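You operate a simulated robot arm through the tools that you are given. There is no shell and no other tool. Be economical: measure what you need, move in short steps, check, and stop when the job is done.

The job below is to be done with a simulated two-armed robot. You get a single attempt, and the scene is never put back.

JOB
Open the outer sliding door, take the biscuit pack that says "lemon" from the dining table top and leave it on the games shelf, then shut the door. Then put two of the wilted plants from the dining table top on the sideboard top. The order counts. Set down upright: wilted plant.

The check looks at the end state, three seconds after you hand in, the way a careful person would. Anything else that was tipped, shoved, dropped, spilled or broken makes it a failure.

ROBOT AND FRAMES
Two 7-joint arms with fingered hands on one trunk, on a base that drives. Base frame: it is fixed to the floor where the robot stands at the start and does not move with it; the origin is under the middle of the robot, x ahead of it, y to its left, z up. Units: m, degrees, N and s.
The left shoulder is at the start at [0.069, 0.104, 0.954], the right one opposite. Places, roughly: biscuit pack [-1.75, 0.25, 1]; games shelf [0.6, 0.3, 0.4]; outer sliding door [0.4, 0.1, 0.4]; sideboard top [-0.9, -3.8, 0.8]; wilted plant [-1.75, 0.5, 1]. Payload 2.4 kg a hand.
The tool frame of a hand sits at the grasp point between the pads (the TCP): z along the fingers, y along the line on which they close. The tips reach 0.017 m beyond it. Largest opening 0.088 m; the body of the gripper starts 0.047 m behind the TCP. The gripper is a hand of 2 fingers: y runs from the thumb to the fingers, the wrist lies at [0, 0, -0.165] in the tool frame, and closing takes about 1.5 s.
Orientation is told as [roll, pitch, yaw] about the base's x, y, z axes, in that order, counted from this pose: with the fingers straight down and closing along the base's y, the tool's x points along the base's -x, its y along +y and its z along -z.

CONTROLS
- The arms move only by the tool servo_tool. It takes "left_rows", "right_rows" or both (then of equal length, played together; a hand with none holds still); each is a list of rows, each a list of 3 entries, a list of its own where there are three numbers: the shift along the tool's x, y, z in m, then the turn, a rotation vector about the tool's x, y, z in degrees, then the closure, from 0 (fully open) to 1 (shut). In form: [[[x, y, z], [ax, ay, az], fingers], ...]. A call has 1 to 12 rows; each row shifts and turns the commanded pose from where the row before left it, along the tool's axes as they then stand. A row lasts 0.2 s, in which the tool goes at most 0.05 m and 8.6 degrees; a call with a longer step from one row to the next is refused whole, and so is a gripper value outside its range. Where a pose cannot be reached the arm comes as near as it can. A force on the tool above 40 N (or 10 N above the force at the start of the call, whichever is more), or a blocked arm, ends the call early, and 0.2 s more pass. The fingers move at their own pace (about 0.153 m/s each) and stop on an object; they squeeze with about 33 N. The grip force told is the motor's: it shows also when the fingers shut on nothing. Time passes only in rows, and 0.2 s behind the last, so rows that do not move let the fingers close. The reply holds the time, the measured pose of the TCP, the force on the tool along the base axes, the opening and the grip force, in the units named above and with some noise, with the torque about the TCP (base axes, N m) and any sound that the robot's microphone picked up.
- Cameras (640 x 400 px; columns grow to the right, rows downward): "scene" is now at [0.1392, 0.0324, 0.8467]; the picture's right is [0.32, -0.95, 0.00], its down [-0.41, -0.14, -0.90] and it looks along [0.85, 0.29, -0.44] (base axes); focal length 214 px, centre (320, 200). "left" rides on the left gripper at [-0.05, 0.003, -0.063] in its tool frame; the picture's right is [-0.06, -1.00, 0.00], its down [0.78, -0.05, -0.62] and it looks along [0.62, -0.04, 0.79] (tool axes); focal length 275 px, centre (320, 200). "right" rides on the right gripper at [0.05, 0.003, -0.064] in its tool frame; the picture's right is [-0.06, 1.00, 0.00], its down [-0.78, -0.05, -0.62] and it looks along [-0.62, -0.04, 0.79] (tool axes); focal length 275 px, centre (320, 200). There is no depth. A picture from a camera that has moved, and an enlarged one, comes with that camera's place and axes in the base frame and with its lens. The place of the scene camera against the robot may be out by one fixed shift of up to 0.018 m in any direction.
- get_image(camera): a new picture of that camera. The clock stands still meanwhile.
- move_column(by): slides the trunk up (or, below 0, down) by that many m; the arms and the scene camera ride with it, the base frame stays. It gives what a move gives, with no picture.
- steer(legs): drives the robot by 1 to 6 legs, each [ahead, left, turn to the left] in m, m and degrees, along the robot's own axes; the way and the turn of a leg run together, so that a leg with both is an arc; at most 1.5 m and 180 degrees a leg. The arms and the cameras ride along, it lands a little off, and it stops where it bumps. It gives what a move gives.
- set_grasp(shape, hand): the hand has 2 fingers and takes this shape, open, in about a second: jaw (thumb against the fingers, like two jaws); tri (thumb and two fingers); tip (a fingertip pinch); poke (one finger out to press); point (the index stretched); flat (the hand flat); cup (the hand cupped); fist (a fist). The gripper value then closes the fingers along that shape, each until it touches; the sizes above hold for jaw. It gives what a move gives, with no picture.
- pan_tilt(pan, tilt): turns the head with the scene camera to pan (to the left, within 60 degrees either way) and tilt (down, from -29 to 69), counted from straight ahead of the robot. It gives what a move gives.
- close_up(camera, box): a new picture of the part [left, top, right, bottom] of that camera's present view, enlarged. The clock stands still meanwhile.
- finish_job(): hands the job in; it is judged then, once.

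Go step by step. Nothing tells you exact positions but the pictures and the camera data: compare them with the known pose of the tool, close in by small moves and look again before you grip or let go. The budget is 165 turns and 122 pictures, counting those below and the enlarged ones. Unless the task says otherwise, let go and move clear before handing in, and close with one line.

The tools are called after "Call:" as name(argument=value, ...) on one line, values as JSON. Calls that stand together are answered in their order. servo_tool: Moves the arms, as the interface text tells. Its arguments: {"type":"object","properties":{"left_rows":{"type":"array"},"right_rows":{"type":"array"}},"required":[]} The other tools are called the same way: move_column (by) slides the trunk up or down; set_grasp (shape, hand) gives the hand a shape; steer (legs) drives the base; pan_tilt (pan, tilt) turns the head that bears the scene camera; get_image (camera) takes a picture; close_up (camera, box) takes an enlarged picture of a part of a camera's view; finish_job () hands the job in.

At the start:

```text
time_s: 0.0
left_position: [0.2727, 0.231, 0.7683]
left_ee_rot: [0.0, 0.2, 0.1]
left_force: [-0.5, -0.4, 0.2]
left_torque: [0.0, 0.04, -0.01]
left_opening: 0.0881
left_grip_force: 0.1
left_shape: jaw
right_position: [0.3838, -0.0608, 0.7849]
right_ee_rot: [0.0, -0.1, 0.0]
right_force: [-0.3, -0.9, 0.3]
right_torque: [0.01, -0.01, 0.02]
right_opening: 0.0879
right_grip_force: 0.0
right_shape: jaw
trunk travel left (down, up): [-0.186, 0.664]
robot x, y, heading: [-0.0005, -0.0015, -0.0]
head pan, tilt: [19.0, 25.9]
```

scene: 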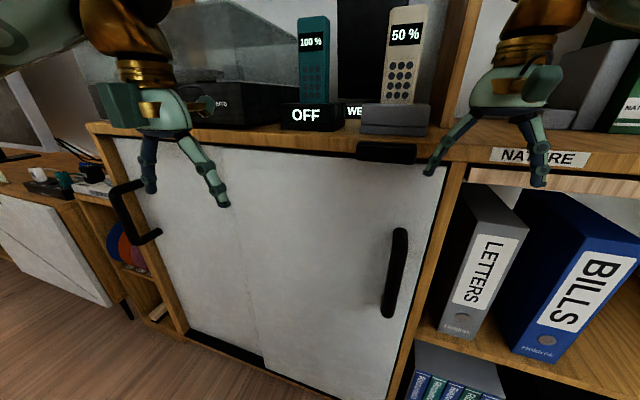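
right: 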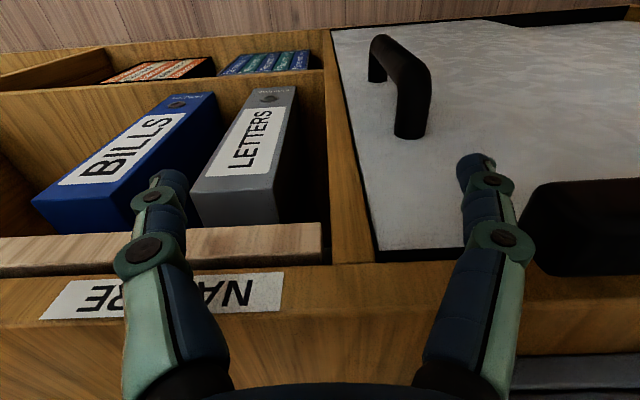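
left: 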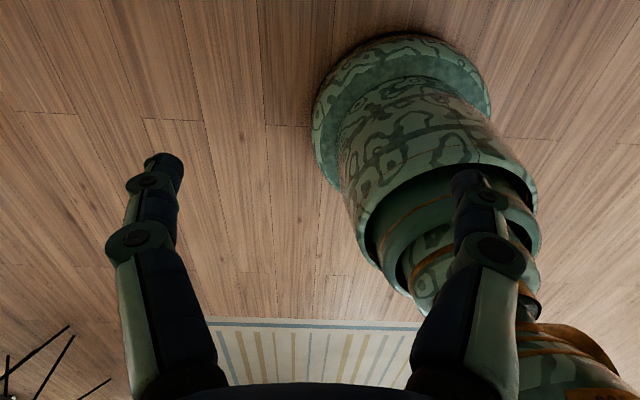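

I see a cabinet ahead with two sliding panels, each with a black handle. I'll look closer at the doors to tell which one is the outer.

Call:
close_up(camera="scene", box=[90, 120, 450, 400])

Call:
close_up(camera="scene", box=[320, 120, 460, 220])

```text
1.43 times, centred on (270, 260) of scene
camera zoom: at [0.1392, 0.0324, 0.8467], right [0.32, -0.95, 0.0], down [-0.41, -0.14, -0.9], along [0.85, 0.29, -0.44], focal length 306 px, centre (391, 114)
```

zoom: 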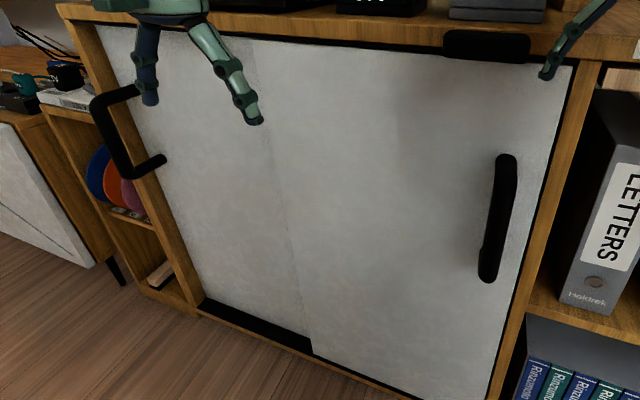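

```text
4.00 times, centred on (390, 170) of scene
camera zoom: at [0.1392, 0.0324, 0.8467], right [0.32, -0.95, 0.0], down [-0.41, -0.14, -0.9], along [0.85, 0.29, -0.44], focal length 858 px, centre (40, 320)
```

zoom: 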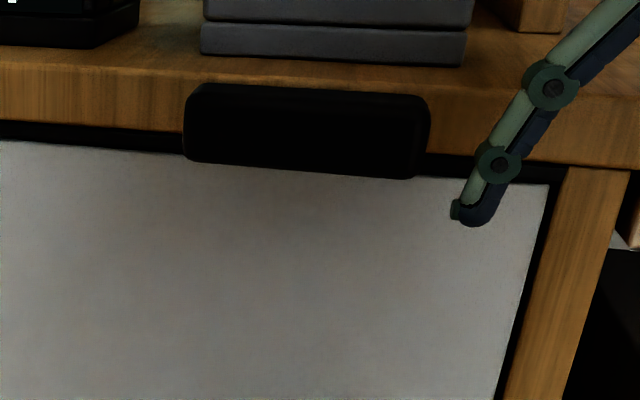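

The black lower track is exposed under the left panel, so the right panel is the outer door and slides left. I'll back off and turn the left hand to point forward.

Call:
steer(legs=[[-0.25, 0, 0]])

Call:
servo_tool(left_rows=[[[0, 0, 0], [0, -8.2, 0], 0], [[0, 0, 0], [0, -8.2, 0], 0], [[0, 0, 0], [0, -8.2, 0], 0], [[0, 0, 0], [0, -8.2, 0], 0], [[0, 0, 0], [0, -8.2, 0], 0], [[0, 0, 0], [0, -8.2, 0], 0], [[0, 0, 0], [0, -8.2, 0], 0], [[0, 0, 0], [0, -8.2, 0], 0], [[0, 0, 0], [0, -8.2, 0], 0], [[0, 0, 0], [0, -8.2, 0], 0], [[0, 0, 0], [0, -8, 0], 0]])

Call:
get_image(camera="scene")

Call:
get_image(camera="left")

```text
time_s: 1.8
left_position: [0.0241, 0.2303, 0.7677]
left_ee_rot: [-0.1, 0.1, -0.4]
left_force: [0.3, -0.8, 0.4]
left_torque: [-0.02, 0.0, 0.0]
left_opening: 0.0879
left_grip_force: 0.0
left_shape: jaw
right_position: [0.1353, -0.0628, 0.7844]
right_ee_rot: [0.0, 0.0, -0.4]
right_force: [0.0, 0.1, 0.9]
right_torque: [0.04, -0.01, 0.0]
right_opening: 0.0876
right_grip_force: 0.1
right_shape: jaw
trunk travel left (down, up): [-0.186, 0.664]
robot x, y, heading: [-0.2507, -0.0015, -0.5]
head pan, tilt: [19.0, 25.9]
```

```text
time_s: 4.2
left_position: [0.1073, 0.2665, 0.7468]
left_ee_rot: [33.0, -90.0, -33.3]
left_force: [1.0, 0.5, 0.1]
left_torque: [0.02, 0.01, -0.02]
left_opening: 0.0877
left_grip_force: 0.0
left_shape: jaw
left hand out of reach, approached as far as the arm can: row 1, 2, 3, 4, 5, 6
right_position: [0.1344, -0.0609, 0.7847]
right_ee_rot: [0.0, 0.0, -0.4]
right_force: [-0.5, -0.1, 0.1]
right_torque: [-0.01, -0.05, -0.02]
right_opening: 0.0879
right_grip_force: 0.1
right_shape: jaw
trunk travel left (down, up): [-0.186, 0.664]
robot x, y, heading: [-0.2497, -0.0, -0.4]
head pan, tilt: [19.0, 25.9]
```

```text
116 pictures are left
camera scene: at [-0.1106, 0.0323, 0.8468], right [0.32, -0.95, 0.0], down [-0.41, -0.14, -0.9], along [0.85, 0.29, -0.44], focal length 214 px, centre (320, 200)
```

scene: 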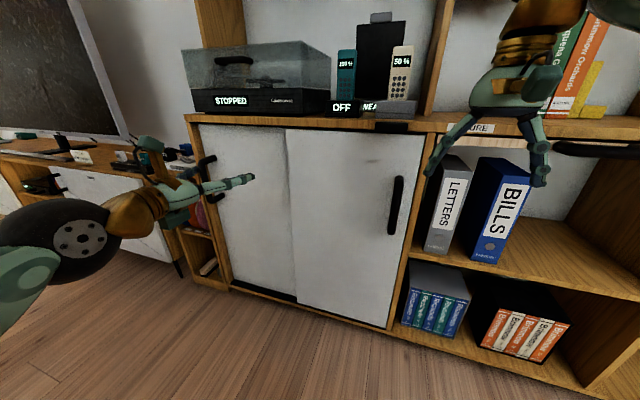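

```text
115 pictures are left
camera left: at [0.0437, 0.2705, 0.7965], right [-0.01, -1.0, 0.06], down [-0.62, -0.04, -0.78], along [0.78, -0.04, -0.62], focal length 275 px, centre (320, 200)
```

left: 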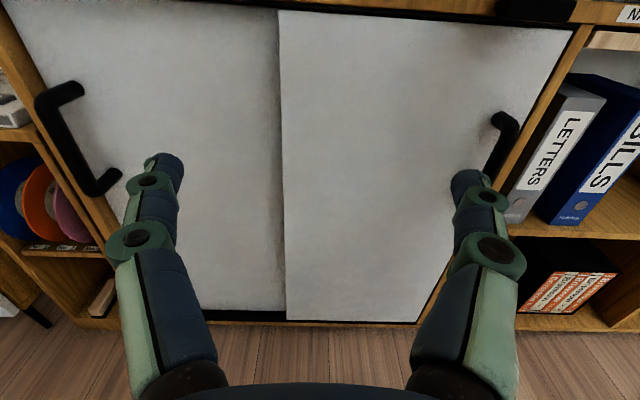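

The door and its vertical handle are clear, at about x 0.45, y 0, z 0.49–0.65. I'll move the right hand out of the way and bring the left hand in front of the handle.

Call:
servo_tool(right_rows=[[[0, -0.04, -0.01], [0, 0, 0], 0], [[0, -0.04, -0.01], [0, 0, 0], 0], [[0, -0.04, -0.01], [0, 0, 0], 0], [[0, -0.04, -0.01], [0, 0, 0], 0], [[0, -0.04, -0.01], [0, 0, 0], 0]])

Call:
servo_tool(left_rows=[[[0.021, -0.035, 0.02], [0, 0, 0], 0], [[0.021, -0.035, 0.02], [0, 0, 0], 0], [[0.021, -0.035, 0.02], [0, 0, 0], 0], [[0.021, -0.035, 0.02], [0, 0, 0], 0], [[0.021, -0.035, 0.02], [0, 0, 0], 0], [[0.021, -0.035, 0.02], [0, 0, 0], 0], [[0.021, -0.035, 0.02], [0, 0, 0], 0], [[0.021, -0.035, 0.02], [0, 0, 0], 0]])

Call:
get_image(camera="left")

```text
time_s: 5.4
left_position: [0.1086, 0.2667, 0.7471]
left_ee_rot: [-17.2, -89.8, 16.6]
left_force: [0.6, -0.9, -0.2]
left_torque: [-0.01, 0.01, -0.01]
left_opening: 0.0881
left_grip_force: 0.0
left_shape: jaw
right_position: [0.1322, -0.263, 0.8344]
right_ee_rot: [0.0, 0.1, -0.5]
right_force: [0.6, 0.0, -0.6]
right_torque: [-0.01, 0.0, -0.02]
right_opening: 0.0879
right_grip_force: 0.0
right_shape: jaw
trunk travel left (down, up): [-0.186, 0.664]
robot x, y, heading: [-0.2505, -0.0023, -0.4]
head pan, tilt: [19.0, 25.9]
```

```text
time_s: 7.1
left_position: [0.159, 0.0622, 0.4995]
left_ee_rot: [27.6, -76.1, -28.2]
left_force: [-0.1, 0.1, 0.6]
left_torque: [0.01, -0.01, -0.01]
left_opening: 0.0882
left_grip_force: 0.0
left_shape: jaw
right_position: [0.1313, -0.2621, 0.8337]
right_ee_rot: [0.1, -0.1, -0.4]
right_force: [-0.3, 0.2, 0.5]
right_torque: [0.0, -0.01, -0.02]
right_opening: 0.088
right_grip_force: 0.0
right_shape: jaw
trunk travel left (down, up): [-0.186, 0.664]
robot x, y, heading: [-0.2467, 0.0015, -0.3]
head pan, tilt: [19.0, 25.9]
stopped in row 8 (left hand): the arm was blocked; the commanded pose is now the measured one
```

```text
114 pictures are left
camera left: at [0.1074, 0.0607, 0.562], right [-0.01, -1.0, -0.05], down [-0.77, 0.04, -0.64], along [0.64, 0.03, -0.77], focal length 275 px, centre (320, 200)
```

left: 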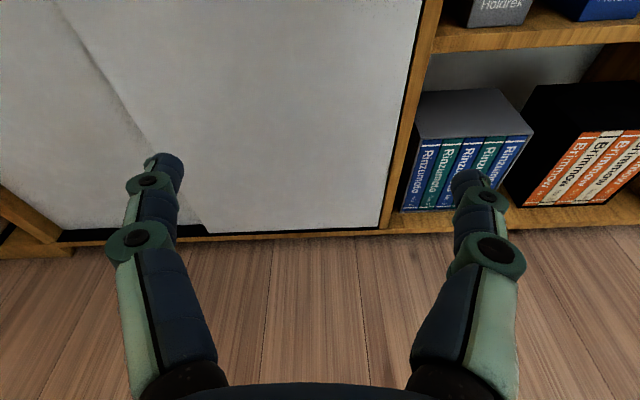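

The arm got cramped and stopped low. I'll lower the trunk so the forward-pointing pose is easier, then raise and extend the hand.

Call:
move_column(by=-0.15)

Call:
servo_tool(left_rows=[[[-0.035, 0, 0.02], [0, -3.5, 0], 0], [[-0.035, 0, 0.02], [0, -3.5, 0], 0], [[-0.035, 0, 0.02], [0, -3.5, 0], 0], [[-0.035, 0, 0.02], [0, -3.5, 0], 0], [[-0.035, -0.01, 0.02], [0, 0, 0], 0], [[-0.035, -0.01, 0.02], [0, 0, 0], 0]])

Call:
get_image(camera="left")

```text
time_s: 8.1
left_position: [0.1741, 0.0827, 0.5565]
left_ee_rot: [163.1, -83.7, -158.8]
left_force: [-0.9, 0.0, -0.2]
left_torque: [0.0, 0.03, -0.03]
left_opening: 0.0879
left_grip_force: 0.0
left_shape: jaw
right_position: [0.1319, -0.2615, 0.763]
right_ee_rot: [-0.1, -0.3, -0.4]
right_force: [-0.1, 0.1, -0.6]
right_torque: [-0.01, 0.05, -0.04]
right_opening: 0.0878
right_grip_force: 0.1
right_shape: jaw
trunk travel left (down, up): [-0.11, 0.739]
robot x, y, heading: [-0.2493, 0.0021, -0.4]
head pan, tilt: [19.0, 25.9]
stopped: the arm was blocked; the commanded pose is now the measured one
```

```text
time_s: 9.3
left_position: [0.2019, 0.0942, 0.652]
left_ee_rot: [128.5, -72.6, -128.9]
left_force: [0.2, 0.3, 0.0]
left_torque: [0.0, -0.02, 0.02]
left_opening: 0.0878
left_grip_force: 0.0
left_shape: jaw
right_position: [0.1321, -0.2625, 0.7597]
right_ee_rot: [-0.1, -0.3, -0.3]
right_force: [0.6, -0.1, 0.4]
right_torque: [0.0, 0.0, 0.0]
right_opening: 0.088
right_grip_force: 0.1
right_shape: jaw
trunk travel left (down, up): [-0.11, 0.739]
robot x, y, heading: [-0.2497, -0.0016, -0.3]
head pan, tilt: [19.0, 25.9]
stopped in row 5 (left hand): the arm was blocked; the commanded pose is now the measured one
```

```text
113 pictures are left
camera left: at [0.1296, 0.0875, 0.6872], right [0.0, -0.98, -0.17], down [-0.46, 0.15, -0.87], along [0.89, 0.08, -0.45], focal length 275 px, centre (320, 200)
```

left: 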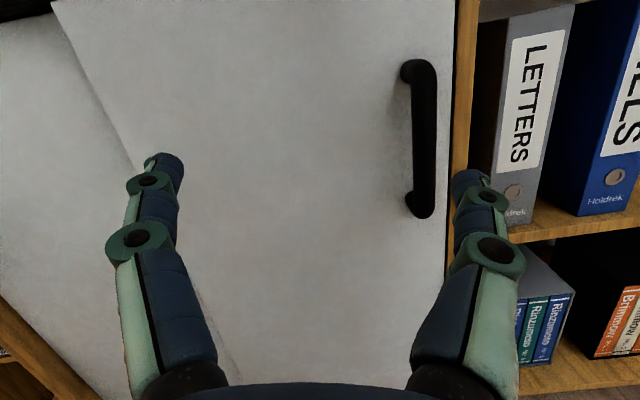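

The handle is seen again at about y -0.01, z 0.585. I'll extend forward while levelling the hand.

Call:
servo_tool(left_rows=[[[0, 0, 0.04], [0, 0, 0], 0], [[0, 0, 0.04], [0, 2.1, -2], 0], [[0.017, -0.024, 0.015], [0, 2.1, -2], 0], [[0.017, -0.024, 0.015], [0, 2.1, -2], 0], [[0.017, -0.024, 0.015], [0, 2.1, -2], 0], [[0.017, -0.024, 0.015], [0, 2.1, -2], 0]])

Call:
get_image(camera="left")

Call:
get_image(camera="scene")

```text
time_s: 9.9
left_position: [0.2104, 0.109, 0.573]
left_ee_rot: [79.4, -72.8, -82.5]
left_force: [0.2, 0.4, -0.5]
left_torque: [0.01, -0.01, 0.0]
left_opening: 0.0879
left_grip_force: 0.0
left_shape: jaw
right_position: [0.1321, -0.2614, 0.7605]
right_ee_rot: [-0.1, -0.3, -0.3]
right_force: [-0.2, 1.2, -0.2]
right_torque: [-0.01, -0.01, -0.02]
right_opening: 0.0878
right_grip_force: 0.0
right_shape: jaw
trunk travel left (down, up): [-0.11, 0.739]
robot x, y, heading: [-0.2505, 0.0018, -0.0]
head pan, tilt: [19.0, 25.9]
stopped in row 2 (left hand): the arm was blocked; the commanded pose is now the measured one
```

```text
112 pictures are left
camera left: at [0.1481, 0.1008, 0.6246], right [-0.06, -0.97, -0.23], down [-0.65, 0.21, -0.73], along [0.76, 0.11, -0.64], focal length 275 px, centre (320, 200)
```

left: 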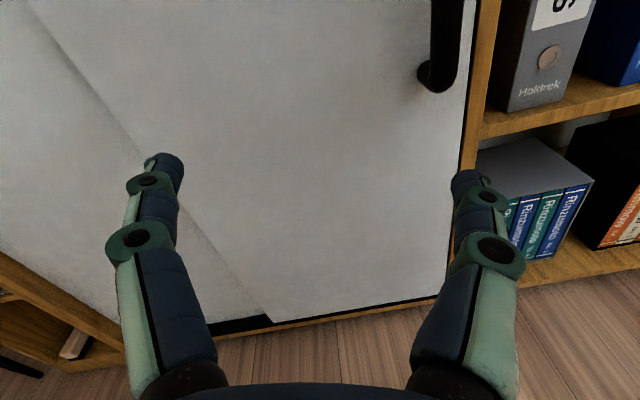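

```text
111 pictures are left
camera scene: at [-0.1067, 0.0322, 0.773], right [0.32, -0.95, 0.0], down [-0.41, -0.14, -0.9], along [0.85, 0.29, -0.44], focal length 214 px, centre (320, 200)
```

scene: 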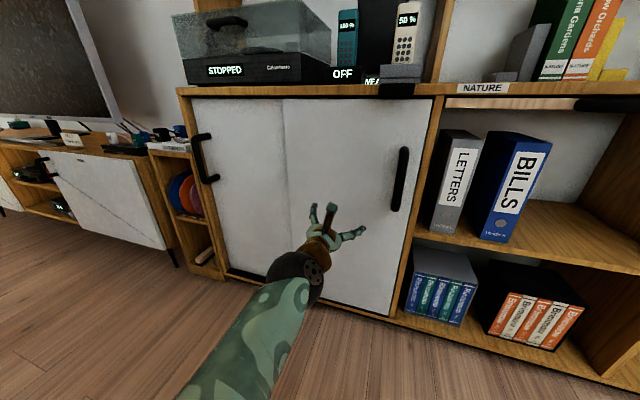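

The level pose sits at the arm's limits. I'll tilt the hand to about 45° down, which is easier for it, and approach the handle that way.

Call:
servo_tool(left_rows=[[[0, 0, 0], [0, 8, -2], 0], [[-0.01, 0, 0], [0, 8, -2], 0], [[-0.02, 0, 0], [0, 8, -2], 0], [[-0.02, 0, 0], [0, 8, -2], 0], [[-0.02, 0, 0], [0, 8, -2], 0], [[-0.02, 0, 0], [0, 5, -2], 0]])

Call:
get_image(camera="left")

Call:
get_image(camera="scene")

```text
time_s: 10.4
left_position: [0.1984, 0.1519, 0.5538]
left_ee_rot: [59.2, -59.2, -63.1]
left_force: [0.7, -0.7, 0.2]
left_torque: [0.0, -0.02, 0.01]
left_opening: 0.0882
left_grip_force: 0.1
left_shape: jaw
right_position: [0.1332, -0.2621, 0.7591]
right_ee_rot: [-0.1, -0.3, -0.3]
right_force: [0.3, 0.4, 0.7]
right_torque: [0.03, -0.03, -0.01]
right_opening: 0.0879
right_grip_force: 0.0
right_shape: jaw
trunk travel left (down, up): [-0.11, 0.739]
robot x, y, heading: [-0.2511, 0.0031, -0.6]
head pan, tilt: [19.0, 25.9]
stopped in row 2 (left hand): the arm was blocked; the commanded pose is now the measured one
```

```text
110 pictures are left
camera left: at [0.1485, 0.133, 0.6144], right [-0.11, -0.92, -0.39], down [-0.78, 0.32, -0.53], along [0.61, 0.25, -0.75], focal length 275 px, centre (320, 200)
```

left: 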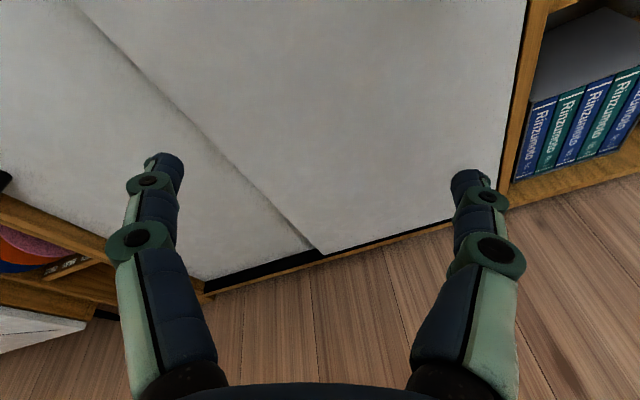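

```text
109 pictures are left
camera scene: at [-0.1066, 0.0322, 0.7726], right [0.32, -0.95, 0.0], down [-0.41, -0.14, -0.9], along [0.85, 0.29, -0.44], focal length 214 px, centre (320, 200)
```

scene: 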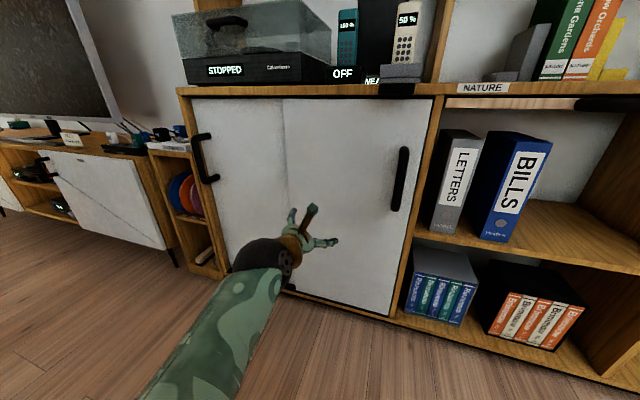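

The arm is still awkward. I'll lift the hand up and outward to unwind it.

Call:
servo_tool(left_rows=[[[-0.02, 0.01, 0], [0, 0, 0], 0], [[-0.03, 0.02, 0], [0, 0, 0], 0], [[-0.03, 0.02, 0], [0, 0, 0], 0], [[-0.03, 0.02, 0], [0, 0, 0], 0]])

```text
time_s: 11.3
left_position: [0.1773, 0.1789, 0.5817]
left_ee_rot: [47.9, -49.1, -54.8]
left_force: [-1.6, 0.1, 0.0]
left_torque: [-0.02, 0.02, -0.01]
left_opening: 0.088
left_grip_force: 0.2
left_shape: jaw
right_position: [0.1323, -0.2624, 0.7601]
right_ee_rot: [-0.1, -0.3, -0.2]
right_force: [0.4, 0.5, -0.2]
right_torque: [0.0, 0.01, 0.04]
right_opening: 0.0879
right_grip_force: 0.0
right_shape: jaw
trunk travel left (down, up): [-0.11, 0.739]
robot x, y, heading: [-0.25, 0.0009, -0.6]
head pan, tilt: [19.0, 25.9]
stopped in row 4 (left hand): the arm was blocked; the commanded pose is now the measured one
```

Call:
servo_tool(left_rows=[[[-0.012, 0.022, -0.011], [0, 0, -3], 0], [[-0.012, 0.022, -0.011], [0, 0, -5], 0], [[-0.015, 0.015, -0.011], [0, 0, -7], 0], [[-0.02, 0.012, -0.011], [0, 0, -7], 0], [[-0.02, 0.01, -0.011], [0, 0, -7], 0]])

```text
time_s: 12.2
left_position: [0.1324, 0.215, 0.6054]
left_ee_rot: [20.0, -50.3, -24.7]
left_force: [0.4, -0.4, -0.1]
left_torque: [0.01, 0.0, 0.01]
left_opening: 0.0878
left_grip_force: 0.0
left_shape: jaw
right_position: [0.1314, -0.2623, 0.7605]
right_ee_rot: [-0.1, -0.2, -0.3]
right_force: [-0.4, 0.0, -0.4]
right_torque: [0.02, 0.03, 0.03]
right_opening: 0.0878
right_grip_force: 0.1
right_shape: jaw
trunk travel left (down, up): [-0.11, 0.739]
robot x, y, heading: [-0.249, 0.0031, 0.0]
head pan, tilt: [19.0, 25.9]
stopped in row 4 (left hand): the arm was blocked; the commanded pose is now the measured one
```

Call:
servo_tool(left_rows=[[[-0.023, 0.007, -0.018], [0, 2, -4], 0], [[-0.023, 0.007, -0.018], [0, 2, -4], 0], [[-0.023, 0.007, -0.018], [0, 2, -4], 0], [[-0.023, 0.005, -0.018], [0, 2, -1], 0]])

Call:
get_image(camera="scene")

```text
time_s: 12.9
left_position: [0.085, 0.2191, 0.5941]
left_ee_rot: [7.6, -35.8, -11.0]
left_force: [0.9, -0.5, 0.5]
left_torque: [-0.02, -0.04, -0.01]
left_opening: 0.0878
left_grip_force: 0.0
left_shape: jaw
left hand out of reach, approached as far as the arm can: row 2, 3
right_position: [0.1323, -0.2618, 0.7602]
right_ee_rot: [-0.2, -0.4, -0.4]
right_force: [-0.6, -0.2, 0.4]
right_torque: [0.01, 0.01, 0.0]
right_opening: 0.0879
right_grip_force: 0.1
right_shape: jaw
trunk travel left (down, up): [-0.11, 0.739]
robot x, y, heading: [-0.2481, 0.0014, -0.3]
head pan, tilt: [19.0, 25.9]
stopped in row 3 (left hand): the arm was blocked; the commanded pose is now the measured one
```

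```text
108 pictures are left
camera scene: at [-0.1066, 0.0322, 0.7728], right [0.32, -0.95, 0.0], down [-0.41, -0.14, -0.9], along [0.85, 0.29, -0.44], focal length 214 px, centre (320, 200)
```

scene: 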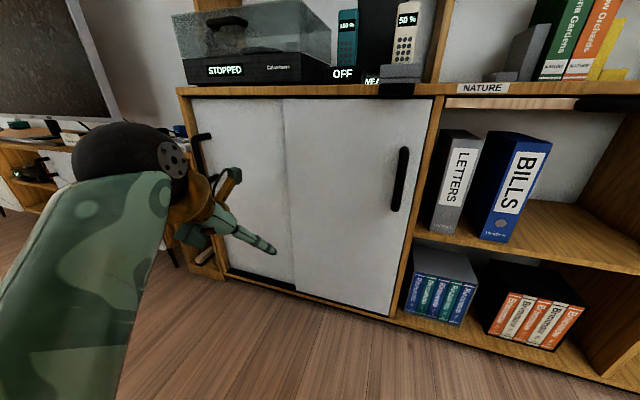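

Call:
servo_tool(left_rows=[[[-0.015, 0, 0.003], [0, 0, -1], 0], [[-0.0275, 0, 0.0045], [0, 0, -1], 0], [[-0.0275, 0, 0.0045], [0, 0, -1], 0], [[-0.0275, 0, 0.0045], [0, 0, -1], 0], [[-0.0275, 0, 0.0045], [0, 0, -1], 0], [[-0.0275, 0, 0.0045], [0, 0, -1], 0]])

```text
time_s: 13.6
left_position: [0.0673, 0.2207, 0.5639]
left_ee_rot: [6.0, -24.1, -8.2]
left_force: [1.0, -0.4, 0.6]
left_torque: [-0.03, 0.02, 0.0]
left_opening: 0.088
left_grip_force: 0.0
left_shape: jaw
right_position: [0.1311, -0.2624, 0.7606]
right_ee_rot: [0.0, -0.3, -0.4]
right_force: [0.3, 0.1, 0.4]
right_torque: [0.02, -0.04, 0.0]
right_opening: 0.0878
right_grip_force: 0.1
right_shape: jaw
trunk travel left (down, up): [-0.11, 0.739]
robot x, y, heading: [-0.2499, -0.0001, -0.4]
head pan, tilt: [19.0, 25.9]
stopped in row 3 (left hand): the arm was blocked; the commanded pose is now the measured one
```

Call:
servo_tool(left_rows=[[[0, 0, -0.01], [0, 6, -1], 0], [[0, 0, -0.02], [0, 6, -1], 0], [[0, 0, -0.03], [0, 6, -1], 0], [[0, 0, -0.03], [0, 6, -1], 0], [[-0.02, 0, -0.03], [0, 0, 0], 0], [[-0.03, 0, -0.03], [0, 0, 0], 0], [[-0.03, 0, -0.03], [0, 0, 0], 0]])

Call:
get_image(camera="scene")

```text
time_s: 14.2
left_position: [-0.0164, 0.2678, 0.5594]
left_ee_rot: [13.9, 3.3, -8.4]
left_force: [0.1, -0.2, -0.3]
left_torque: [-0.01, -0.01, 0.02]
left_opening: 0.0879
left_grip_force: 0.0
left_shape: jaw
left hand out of reach, approached as far as the arm can: row 3
right_position: [0.1314, -0.2617, 0.7604]
right_ee_rot: [0.0, -0.3, -0.2]
right_force: [0.5, 0.0, 0.3]
right_torque: [0.01, 0.0, 0.0]
right_opening: 0.0878
right_grip_force: 0.0
right_shape: jaw
trunk travel left (down, up): [-0.11, 0.739]
robot x, y, heading: [-0.2486, -0.0013, -0.4]
head pan, tilt: [19.0, 25.9]
stopped in row 3 (left hand): the arm was blocked; the commanded pose is now the measured one
```

```text
107 pictures are left
camera scene: at [-0.1065, 0.032, 0.7732], right [0.32, -0.95, 0.0], down [-0.41, -0.14, -0.9], along [0.85, 0.29, -0.44], focal length 214 px, centre (320, 200)
```

scene: 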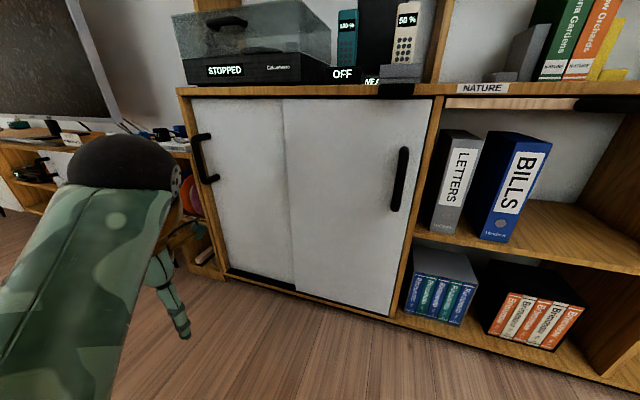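

Call:
servo_tool(left_rows=[[[0, 0, -0.02], [0, 0, 0], 0], [[0, 0, -0.02], [0, 0, 0], 0], [[-0.01, 0, -0.02], [0, 0, 0], 0], [[-0.01, 0, -0.03], [0, 0, 0], 0], [[-0.01, 0, -0.03], [0, 0, 0], 0]])

```text
time_s: 14.8
left_position: [-0.061, 0.3183, 0.581]
left_ee_rot: [23.7, 15.9, -8.5]
left_force: [-0.6, -0.2, -0.3]
left_torque: [0.0, 0.01, 0.03]
left_opening: 0.0878
left_grip_force: 0.0
left_shape: jaw
left hand out of reach, approached as far as the arm can: row 1, 2
right_position: [0.1312, -0.2626, 0.7573]
right_ee_rot: [-0.1, -0.2, -0.3]
right_force: [-0.3, 0.1, -0.1]
right_torque: [-0.01, 0.0, 0.01]
right_opening: 0.0877
right_grip_force: 0.0
right_shape: jaw
trunk travel left (down, up): [-0.11, 0.739]
robot x, y, heading: [-0.251, 0.0014, -0.5]
head pan, tilt: [19.0, 25.9]
stopped in row 2 (left hand): the arm was blocked; the commanded pose is now the measured one
```

Call:
servo_tool(left_rows=[[[-0.03, 0, 0], [-4, -3, 0], 0], [[-0.04, 0, 0], [-5, -3, 0], 0], [[-0.04, 0, 0], [-5, -3, 0], 0], [[-0.04, 0, -0.01], [-5, -3, 0], 0], [[-0.04, 0, -0.01], [-4, -3, 0], 0]])

Call:
pan_tilt(pan=50, tilt=40)

Call:
get_image(camera="scene")

```text
time_s: 15.5
left_position: [-0.0048, 0.3524, 0.5714]
left_ee_rot: [43.0, 17.4, -12.2]
left_force: [0.3, -0.5, 0.1]
left_torque: [-0.01, -0.01, -0.04]
left_opening: 0.0878
left_grip_force: 0.0
left_shape: jaw
right_position: [0.1317, -0.2624, 0.7612]
right_ee_rot: [0.0, -0.4, -0.3]
right_force: [0.3, -0.1, -0.3]
right_torque: [0.01, 0.01, 0.01]
right_opening: 0.0878
right_grip_force: 0.1
right_shape: jaw
trunk travel left (down, up): [-0.11, 0.739]
robot x, y, heading: [-0.2481, -0.0, -0.4]
head pan, tilt: [19.0, 25.9]
stopped in row 3 (left hand): the arm was blocked; the commanded pose is now the measured one
```

```text
time_s: 16.5
left_position: [-0.0048, 0.3514, 0.5708]
left_ee_rot: [43.1, 17.6, -12.2]
left_force: [-0.2, 0.4, -0.3]
left_torque: [-0.03, -0.04, 0.01]
left_opening: 0.0879
left_grip_force: 0.0
left_shape: jaw
right_position: [0.1323, -0.2632, 0.7596]
right_ee_rot: [-0.1, -0.3, -0.3]
right_force: [0.1, 0.1, 0.0]
right_torque: [-0.02, -0.01, 0.0]
right_opening: 0.0877
right_grip_force: 0.1
right_shape: jaw
trunk travel left (down, up): [-0.11, 0.739]
robot x, y, heading: [-0.2479, -0.0009, -0.3]
head pan, tilt: [50.0, 40.0]
```

```text
106 pictures are left
camera scene: at [-0.1234, 0.0562, 0.7584], right [0.6, -0.8, 0.0], down [-0.45, -0.34, -0.82], along [0.65, 0.5, -0.57], focal length 214 px, centre (320, 200)
```

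scene: 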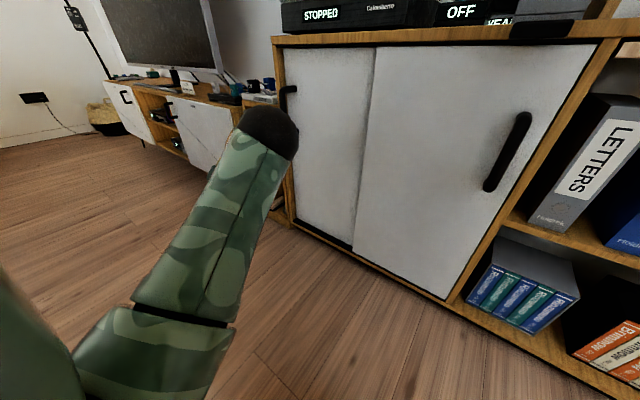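

I turned the roll the wrong way last time. I'll raise the trunk so the arm has room, then move the hand forward while unrolling it.

Call:
move_column(by=0.1)

Call:
servo_tool(left_rows=[[[-0.03, 0, -0.01], [6, 0, 0], 0], [[-0.03, 0, -0.01], [7, 0, 0], 0], [[-0.03, 0, -0.01], [7, 0, 0], 0], [[-0.03, 0, -0.0], [7, 0, 0], 0], [[-0.03, 0, -0.0], [7, 0, 0], 0], [[-0.03, 0, 0], [7, 0, 0], 0]])

```text
time_s: 17.5
left_position: [-0.004, 0.3942, 0.6873]
left_ee_rot: [52.0, 19.7, -10.2]
left_force: [0.4, -0.2, 1.0]
left_torque: [-0.01, 0.0, 0.05]
left_opening: 0.088
left_grip_force: 0.1
left_shape: jaw
right_position: [0.1317, -0.2626, 0.8473]
right_ee_rot: [0.0, -0.6, -0.4]
right_force: [0.7, 0.1, 0.8]
right_torque: [0.0, 0.01, -0.01]
right_opening: 0.0881
right_grip_force: 0.2
right_shape: jaw
trunk travel left (down, up): [-0.197, 0.653]
robot x, y, heading: [-0.2535, 0.003, -0.1]
head pan, tilt: [50.0, 40.0]
stopped: the arm was blocked; the commanded pose is now the measured one
```

```text
time_s: 18.9
left_position: [0.1681, 0.3408, 0.6465]
left_ee_rot: [10.7, 19.5, -10.3]
left_force: [-0.4, -0.1, -0.3]
left_torque: [-0.03, -0.01, -0.01]
left_opening: 0.0881
left_grip_force: 0.0
left_shape: jaw
right_position: [0.1315, -0.2612, 0.8485]
right_ee_rot: [-0.2, -0.8, -0.3]
right_force: [0.5, -0.4, -0.6]
right_torque: [0.0, 0.0, 0.0]
right_opening: 0.088
right_grip_force: 0.0
right_shape: jaw
trunk travel left (down, up): [-0.197, 0.653]
robot x, y, heading: [-0.2519, 0.0008, -0.5]
head pan, tilt: [50.0, 40.0]
```

The arm moves freely again. I'll swing the hand about its wrist to 45° forward-down.

Call:
servo_tool(left_rows=[[[-0.023, 0, 0.0016], [1.3, -8, 0], 0], [[-0.023, 0, 0.0016], [1.3, -8, 0], 0], [[-0.023, 0, 0.0016], [1.3, -8, 0], 0], [[-0.023, 0, 0.0016], [1.3, -8, 0], 0], [[-0.023, 0, 0.0016], [1.3, -8, 0], 0], [[-0.023, 0, 0.0016], [1.3, -8, 0], 0], [[-0.023, 0, 0.0016], [1.3, -8, 0], 0], [[-0.023, 0, 0.0016], [1.3, -8, 0], 0]])

Call:
get_image(camera="left")

```text
time_s: 20.7
left_position: [0.3374, 0.3005, 0.6595]
left_ee_rot: [0.7, -44.2, -16.6]
left_force: [0.3, 0.0, -0.4]
left_torque: [0.0, 0.0, -0.03]
left_opening: 0.088
left_grip_force: 0.0
left_shape: jaw
right_position: [0.1325, -0.2626, 0.8491]
right_ee_rot: [0.0, -0.6, -0.4]
right_force: [0.6, 0.3, 0.8]
right_torque: [0.0, -0.01, -0.01]
right_opening: 0.0879
right_grip_force: 0.0
right_shape: jaw
trunk travel left (down, up): [-0.197, 0.653]
robot x, y, heading: [-0.2505, -0.0031, -0.4]
head pan, tilt: [50.0, 40.0]
```

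```text
105 pictures are left
camera left: at [0.3284, 0.3056, 0.7394], right [-0.23, -0.97, 0.03], down [-0.97, 0.23, -0.1], along [0.09, -0.06, -0.99], focal length 275 px, centre (320, 200)
```

left: 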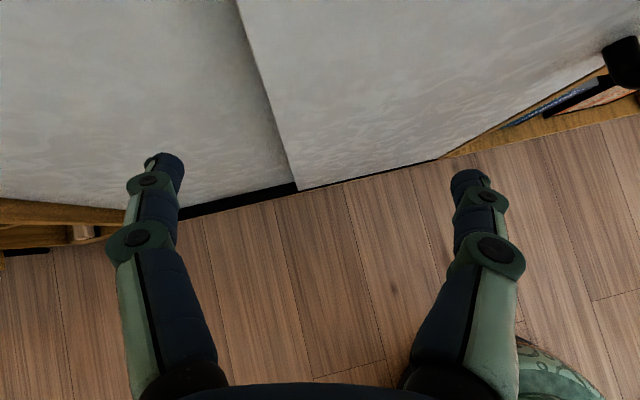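

That works. I'll strafe right, fix the yaw and bring the hand over in front of the handle.

Call:
steer(legs=[[0, -0.16, 0]])

Call:
servo_tool(left_rows=[[[0, 0, 0], [-5.8, 0, -5.8], 0], [[0, 0, 0], [-5.8, 0, -5.8], 0], [[0, -0.03, 0], [0, 0, 0], 0], [[0, -0.03, 0], [0, 0, 0], 0], [[0, -0.03, 0], [0, 0, 0], 0], [[0, -0.03, 0], [0, 0, 0], 0], [[0, -0.03, 0], [0, 0, 0], 0]])

Call:
pan_tilt(pan=25, tilt=30)

Call:
get_image(camera="left")

Call:
get_image(camera="scene")

```text
time_s: 22.1
left_position: [0.3342, 0.1434, 0.659]
left_ee_rot: [0.7, -44.1, -16.2]
left_force: [0.2, 0.6, -0.8]
left_torque: [0.0, -0.04, 0.02]
left_opening: 0.088
left_grip_force: 0.0
left_shape: jaw
right_position: [0.1323, -0.4207, 0.8491]
right_ee_rot: [-0.1, -0.6, -0.1]
right_force: [-0.2, -0.5, 0.0]
right_torque: [0.0, 0.0, -0.01]
right_opening: 0.0879
right_grip_force: 0.1
right_shape: jaw
trunk travel left (down, up): [-0.197, 0.653]
robot x, y, heading: [-0.2508, -0.1578, -0.1]
head pan, tilt: [50.0, 40.0]
```

```text
time_s: 23.7
left_position: [0.3354, -0.0088, 0.6577]
left_ee_rot: [1.1, -44.4, -0.1]
left_force: [-1.2, 0.9, 0.5]
left_torque: [0.03, -0.03, 0.0]
left_opening: 0.0877
left_grip_force: 0.0
left_shape: jaw
right_position: [0.1319, -0.421, 0.8485]
right_ee_rot: [-0.1, -0.7, -0.2]
right_force: [0.1, -0.4, -0.3]
right_torque: [0.02, 0.02, 0.0]
right_opening: 0.0874
right_grip_force: 0.2
right_shape: jaw
trunk travel left (down, up): [-0.197, 0.653]
robot x, y, heading: [-0.2482, -0.16, -0.2]
head pan, tilt: [50.0, 40.0]
```

```text
time_s: 24.6
left_position: [0.3355, -0.0052, 0.6579]
left_ee_rot: [1.2, -44.4, -0.1]
left_force: [-0.5, 0.0, -0.5]
left_torque: [0.02, -0.02, -0.01]
left_opening: 0.088
left_grip_force: 0.1
left_shape: jaw
right_position: [0.1319, -0.4205, 0.8479]
right_ee_rot: [0.0, -0.5, 0.0]
right_force: [0.4, -0.2, -0.1]
right_torque: [0.02, -0.03, 0.01]
right_opening: 0.088
right_grip_force: 0.0
right_shape: jaw
trunk travel left (down, up): [-0.197, 0.653]
robot x, y, heading: [-0.2473, -0.1581, 0.1]
head pan, tilt: [25.0, 30.0]
```

```text
104 pictures are left
camera left: at [0.3267, -0.0048, 0.7378], right [0.06, -1.0, 0.03], down [-0.99, -0.06, -0.11], along [0.11, -0.02, -0.99], focal length 275 px, centre (320, 200)
```

left: 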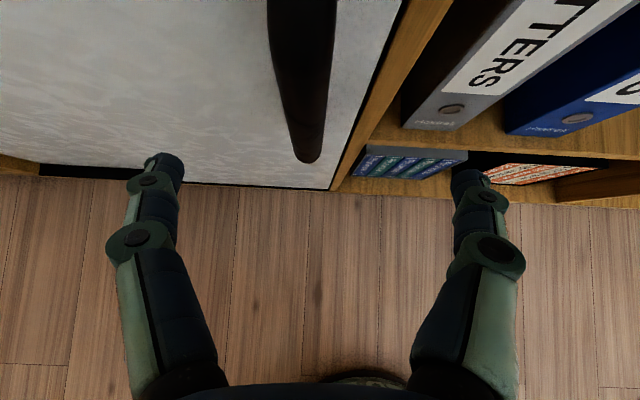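

```text
103 pictures are left
camera scene: at [-0.1234, -0.1094, 0.8458], right [0.53, -0.85, 0.0], down [-0.46, -0.29, -0.84], along [0.71, 0.45, -0.55], focal length 214 px, centre (320, 200)
```

scene: 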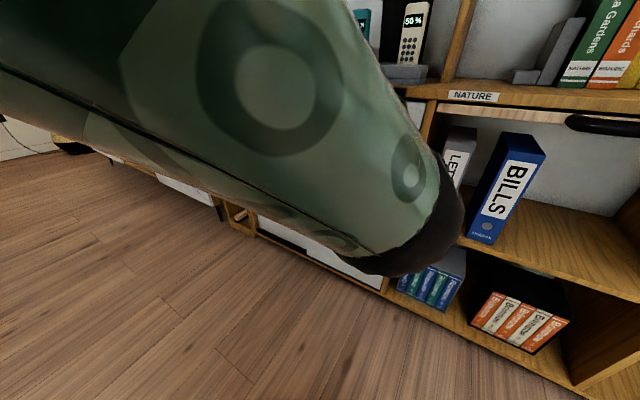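

The handle bar is between the fingers. I'll advance along the tool axis and look again.

Call:
servo_tool(left_rows=[[[0, 0.003, 0.03], [0, 0, 0], 0], [[0, 0.003, 0.03], [0, 0, 0], 0], [[0, 0.003, 0.02], [0, 0, 0], 0]])

Call:
get_image(camera="left")

```text
time_s: 25.4
left_position: [0.3926, 0.0038, 0.5992]
left_ee_rot: [1.1, -44.5, 0.0]
left_force: [0.5, 0.5, 0.4]
left_torque: [0.02, 0.03, -0.01]
left_opening: 0.0879
left_grip_force: 0.1
left_shape: jaw
right_position: [0.1313, -0.4203, 0.8488]
right_ee_rot: [-0.2, -0.7, 0.0]
right_force: [0.1, -0.1, -0.8]
right_torque: [-0.02, -0.04, -0.03]
right_opening: 0.0879
right_grip_force: 0.2
right_shape: jaw
trunk travel left (down, up): [-0.197, 0.653]
robot x, y, heading: [-0.2521, -0.1593, -0.1]
head pan, tilt: [25.0, 30.0]
```

```text
102 pictures are left
camera left: at [0.383, 0.0064, 0.6791], right [0.06, -1.0, 0.03], down [-0.99, -0.06, -0.11], along [0.11, -0.02, -0.99], focal length 275 px, centre (320, 200)
```

left: 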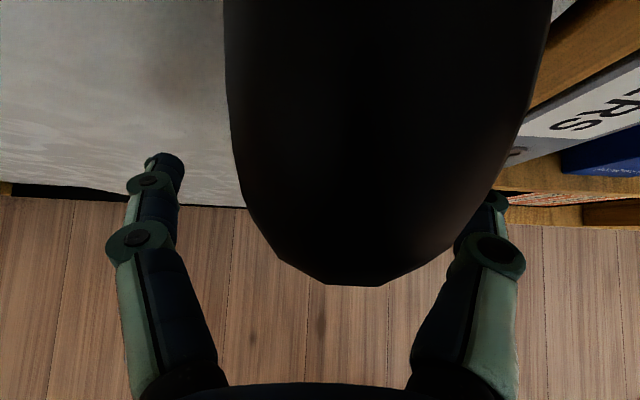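

The bar is between the pads. I'll close on it.

Call:
servo_tool(left_rows=[[[0, 0, 0], [0, 0, 0], 0.5], [[0, 0, 0], [0, 0, 0], 1], [[0, 0, 0], [0, 0, 0], 1], [[0, 0, 0], [0, 0, 0], 1], [[0, 0, 0], [0, 0, 0], 1], [[0, 0, 0], [0, 0, 0], 1]])

Call:
get_image(camera="left")

```text
time_s: 26.8
left_position: [0.3938, 0.0033, 0.5986]
left_ee_rot: [1.1, -44.4, -0.1]
left_force: [33.7, -1.6, -2.3]
left_torque: [0.0, -0.23, 0.08]
left_opening: 0.0038
left_grip_force: 33.1
left_shape: jaw
right_position: [0.1335, -0.4203, 0.8467]
right_ee_rot: [-0.1, -0.5, -0.2]
right_force: [-0.3, -1.2, 0.7]
right_torque: [0.02, -0.02, -0.01]
right_opening: 0.088
right_grip_force: 0.1
right_shape: jaw
trunk travel left (down, up): [-0.197, 0.653]
robot x, y, heading: [-0.2528, -0.1619, -0.2]
head pan, tilt: [25.0, 30.0]
```

```text
101 pictures are left
camera left: at [0.385, 0.0057, 0.6781], right [0.06, -1.0, 0.03], down [-0.99, -0.06, -0.11], along [0.11, -0.02, -0.99], focal length 275 px, centre (320, 200)
```

left: 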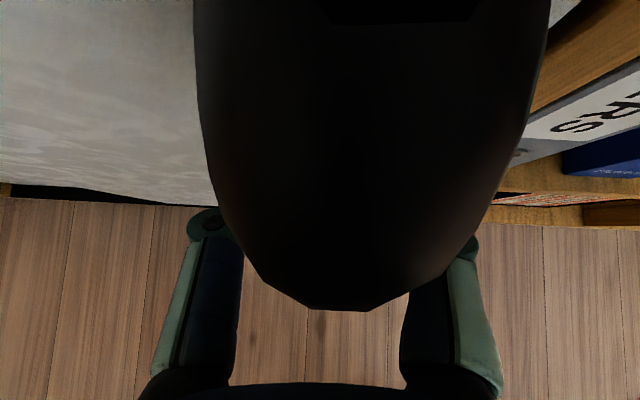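

The fingers shut behind the bar, so it is hooked but strained. I'll open, back off about 15 mm and close again.

Call:
servo_tool(left_rows=[[[0, 0, 0], [0, 0, 0], 0], [[0, 0, 0], [0, 0, 0], 0], [[0, 0, 0], [0, 0, 0], 0], [[0.011, 0, -0.011], [0, 0, 0], 0], [[0, 0, 0], [0, 0, 0], 1], [[0, 0, 0], [0, 0, 0], 1], [[0, 0, 0], [0, 0, 0], 1], [[0, 0, 0], [0, 0, 0], 1]])

```text
time_s: 28.6
left_position: [0.3757, 0.0031, 0.5979]
left_ee_rot: [1.1, -44.1, 0.0]
left_force: [-10.9, -0.3, -3.3]
left_torque: [0.06, 0.1, 0.03]
left_opening: 0.0161
left_grip_force: 32.7
left_shape: jaw
right_position: [0.1321, -0.4202, 0.8491]
right_ee_rot: [-0.1, -0.6, -0.1]
right_force: [-0.3, 0.1, 0.6]
right_torque: [0.02, 0.01, 0.02]
right_opening: 0.0879
right_grip_force: 0.0
right_shape: jaw
trunk travel left (down, up): [-0.197, 0.653]
robot x, y, heading: [-0.2498, -0.159, -0.4]
head pan, tilt: [25.0, 30.0]
```

The bar is now held, with a 16 mm opening. I'll slide the door left.

Call:
servo_tool(left_rows=[[[0, 0.01, 0], [0, 0, 0], 1], [[0, 0.015, 0], [0, 0, 0], 1], [[0, 0.02, 0], [0, 0, 0], 1], [[0, 0.02, 0], [0, 0, 0], 1], [[0, 0.02, 0], [0, 0, 0], 1], [[0, 0.02, 0], [0, 0, 0], 1], [[0, 0.02, 0], [0, 0, 0], 1], [[0, 0.02, 0], [0, 0, 0], 1]])

```text
time_s: 30.4
left_position: [0.3731, 0.1492, 0.6001]
left_ee_rot: [1.0, -44.1, 0.0]
left_force: [-3.1, 1.6, -19.3]
left_torque: [0.07, 0.2, 0.06]
left_opening: 0.0162
left_grip_force: 32.8
left_shape: jaw
right_position: [0.1328, -0.4202, 0.8481]
right_ee_rot: [-0.1, -0.7, -0.1]
right_force: [-0.8, 0.5, 0.8]
right_torque: [-0.02, -0.01, 0.0]
right_opening: 0.0878
right_grip_force: 0.0
right_shape: jaw
trunk travel left (down, up): [-0.197, 0.653]
robot x, y, heading: [-0.2524, -0.16, -0.1]
head pan, tilt: [25.0, 30.0]
```

Call:
servo_tool(left_rows=[[[0.002, 0.02, 0.002], [0, 0, 0], 1], [[0, 0.02, 0], [0, 0, 0], 1], [[0, 0.02, 0], [0, 0, 0], 1], [[0, 0.02, 0], [0, 0, 0], 1], [[0, 0.02, 0], [0, 0, 0], 1], [[0, 0.02, 0], [0, 0, 0], 1], [[0, 0.02, 0], [0, 0, 0], 1], [[0, 0.015, 0], [0, 0, 0], 1], [[0, 0.01, 0], [0, 0, 0], 1], [[0, 0.01, 0], [0, 0, 0], 1]])

Call:
pan_tilt(pan=8, tilt=30)

Call:
get_image(camera="scene")

```text
time_s: 32.6
left_position: [0.3176, 0.2858, 0.625]
left_ee_rot: [1.1, -44.3, 0.0]
left_force: [-0.9, 1.0, -0.7]
left_torque: [0.02, 0.04, -0.01]
left_opening: 0.0126
left_grip_force: 33.4
left_shape: jaw
left hand out of reach, approached as far as the arm can: row 1, 2, 3, 4, 5, 6, 7, 8, 9, 10
right_position: [0.1312, -0.4202, 0.8478]
right_ee_rot: [-0.1, -0.6, -0.2]
right_force: [-0.3, -0.5, -0.3]
right_torque: [-0.02, 0.01, 0.0]
right_opening: 0.088
right_grip_force: 0.0
right_shape: jaw
trunk travel left (down, up): [-0.197, 0.653]
robot x, y, heading: [-0.2523, -0.159, 0.0]
head pan, tilt: [25.0, 30.0]
```

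```text
time_s: 33.4
left_position: [0.3172, 0.2841, 0.6249]
left_ee_rot: [1.1, -44.3, -0.1]
left_force: [0.2, 0.3, 0.5]
left_torque: [0.01, 0.0, 0.0]
left_opening: 0.0126
left_grip_force: 33.2
left_shape: jaw
right_position: [0.132, -0.4191, 0.8484]
right_ee_rot: [-0.1, -0.5, -0.2]
right_force: [-0.1, -0.5, -0.7]
right_torque: [0.01, -0.02, -0.03]
right_opening: 0.0877
right_grip_force: 0.0
right_shape: jaw
trunk travel left (down, up): [-0.197, 0.653]
robot x, y, heading: [-0.2493, -0.16, -0.2]
head pan, tilt: [8.0, 30.0]
```

```text
100 pictures are left
camera scene: at [-0.1092, -0.1443, 0.8508], right [0.14, -0.99, 0.0], down [-0.5, -0.07, -0.87], along [0.86, 0.12, -0.5], focal length 214 px, centre (320, 200)
```

scene: 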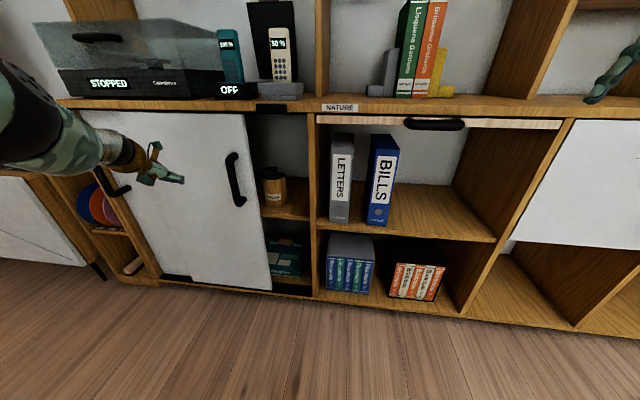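

My hand slipped off when it ran out of reach, with the door half open and its handle now at about y 0.157. I'll shift the base left and take hold of it again.

Call:
servo_tool(left_rows=[[[0, 0, -0.02], [0, 0, 0], 0], [[0, 0, 0], [0, 0, 0], 0], [[0, -0.03, 0], [0, 0, 0], 0], [[0, -0.03, 0], [0, 0, 0], 0], [[0, -0.03, 0], [0, 0, 0], 0], [[0, -0.03, 0], [0, 0, 0], 0]])

Call:
steer(legs=[[0, 0.22, 0]])

Call:
servo_tool(left_rows=[[[0, -0.03, 0], [0, 0, 0], 0], [[0, -0.04, 0], [0, 0, 0], 0], [[0, -0.04, 0], [0, 0, 0], 0], [[0, -0.04, 0], [0, 0, 0], 0], [[0, -0.04, 0], [0, 0, 0], 0], [[0, -0.02, 0], [0, 0, 0], 0]])

Call:
get_image(camera="left")

```text
time_s: 34.8
left_position: [0.3034, 0.1649, 0.6385]
left_ee_rot: [1.0, -44.2, -0.1]
left_force: [-0.6, 0.4, 0.4]
left_torque: [0.03, 0.0, 0.01]
left_opening: 0.088
left_grip_force: 0.1
left_shape: jaw
right_position: [0.1317, -0.4193, 0.848]
right_ee_rot: [-0.1, -0.7, -0.1]
right_force: [0.5, 0.2, 0.7]
right_torque: [-0.02, -0.02, -0.02]
right_opening: 0.0881
right_grip_force: 0.0
right_shape: jaw
trunk travel left (down, up): [-0.197, 0.653]
robot x, y, heading: [-0.2482, -0.1578, -0.4]
head pan, tilt: [8.0, 30.0]
```

```text
time_s: 36.5
left_position: [0.3043, 0.3852, 0.639]
left_ee_rot: [1.2, -44.3, 0.0]
left_force: [-1.0, 0.4, 0.2]
left_torque: [-0.04, 0.0, 0.0]
left_opening: 0.0878
left_grip_force: 0.1
left_shape: jaw
right_position: [0.1322, -0.2017, 0.8479]
right_ee_rot: [-0.1, -0.6, -0.1]
right_force: [-0.4, 0.6, -1.0]
right_torque: [0.02, -0.02, -0.01]
right_opening: 0.0879
right_grip_force: 0.0
right_shape: jaw
trunk travel left (down, up): [-0.197, 0.653]
robot x, y, heading: [-0.2532, 0.0595, -0.3]
head pan, tilt: [8.0, 30.0]
```

```text
time_s: 37.9
left_position: [0.3103, 0.1888, 0.6391]
left_ee_rot: [2.5, -44.9, -0.3]
left_force: [-0.4, 0.0, 0.2]
left_torque: [0.0, 0.01, -0.05]
left_opening: 0.088
left_grip_force: 0.0
left_shape: jaw
right_position: [0.1317, -0.2015, 0.8482]
right_ee_rot: [-0.1, -0.6, -0.1]
right_force: [-0.4, 0.1, -0.2]
right_torque: [-0.01, -0.01, 0.03]
right_opening: 0.088
right_grip_force: 0.0
right_shape: jaw
trunk travel left (down, up): [-0.197, 0.653]
robot x, y, heading: [-0.2508, 0.06, -0.3]
head pan, tilt: [8.0, 30.0]
```

```text
99 pictures are left
camera left: at [0.3003, 0.189, 0.7187], right [0.07, -1.0, 0.01], down [-0.99, -0.07, -0.12], along [0.12, 0.0, -0.99], focal length 275 px, centre (320, 200)
```

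left: 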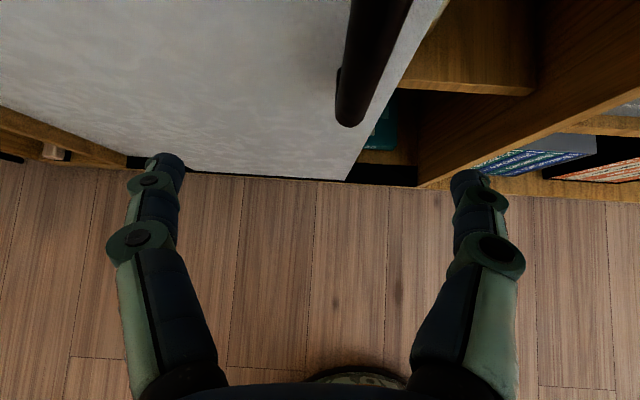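

Call:
servo_tool(left_rows=[[[-0.006, -0.0073, 0.025], [0, 0, 0], 0], [[-0.006, -0.0073, 0.025], [0, 0, 0], 0], [[-0.006, -0.0073, 0.025], [0, 0, 0], 0], [[0, 0, 0], [0, 0, 0], 0.6], [[0, 0, 0], [0, 0, 0], 1], [[0, 0, 0], [0, 0, 0], 1], [[0, 0, 0], [0, 0, 0], 1], [[0, 0, 0], [0, 0, 0], 1]])

```text
time_s: 39.7
left_position: [0.3722, 0.1552, 0.5928]
left_ee_rot: [1.1, -44.2, -0.1]
left_force: [-7.9, 1.4, -2.9]
left_torque: [-0.01, 0.1, 0.13]
left_opening: 0.0127
left_grip_force: 33.1
left_shape: jaw
right_position: [0.1317, -0.2015, 0.8481]
right_ee_rot: [-0.1, -0.7, -0.1]
right_force: [0.2, 0.7, 1.0]
right_torque: [-0.02, -0.02, 0.0]
right_opening: 0.0877
right_grip_force: 0.1
right_shape: jaw
trunk travel left (down, up): [-0.197, 0.653]
robot x, y, heading: [-0.2532, 0.061, -0.1]
head pan, tilt: [8.0, 30.0]
```

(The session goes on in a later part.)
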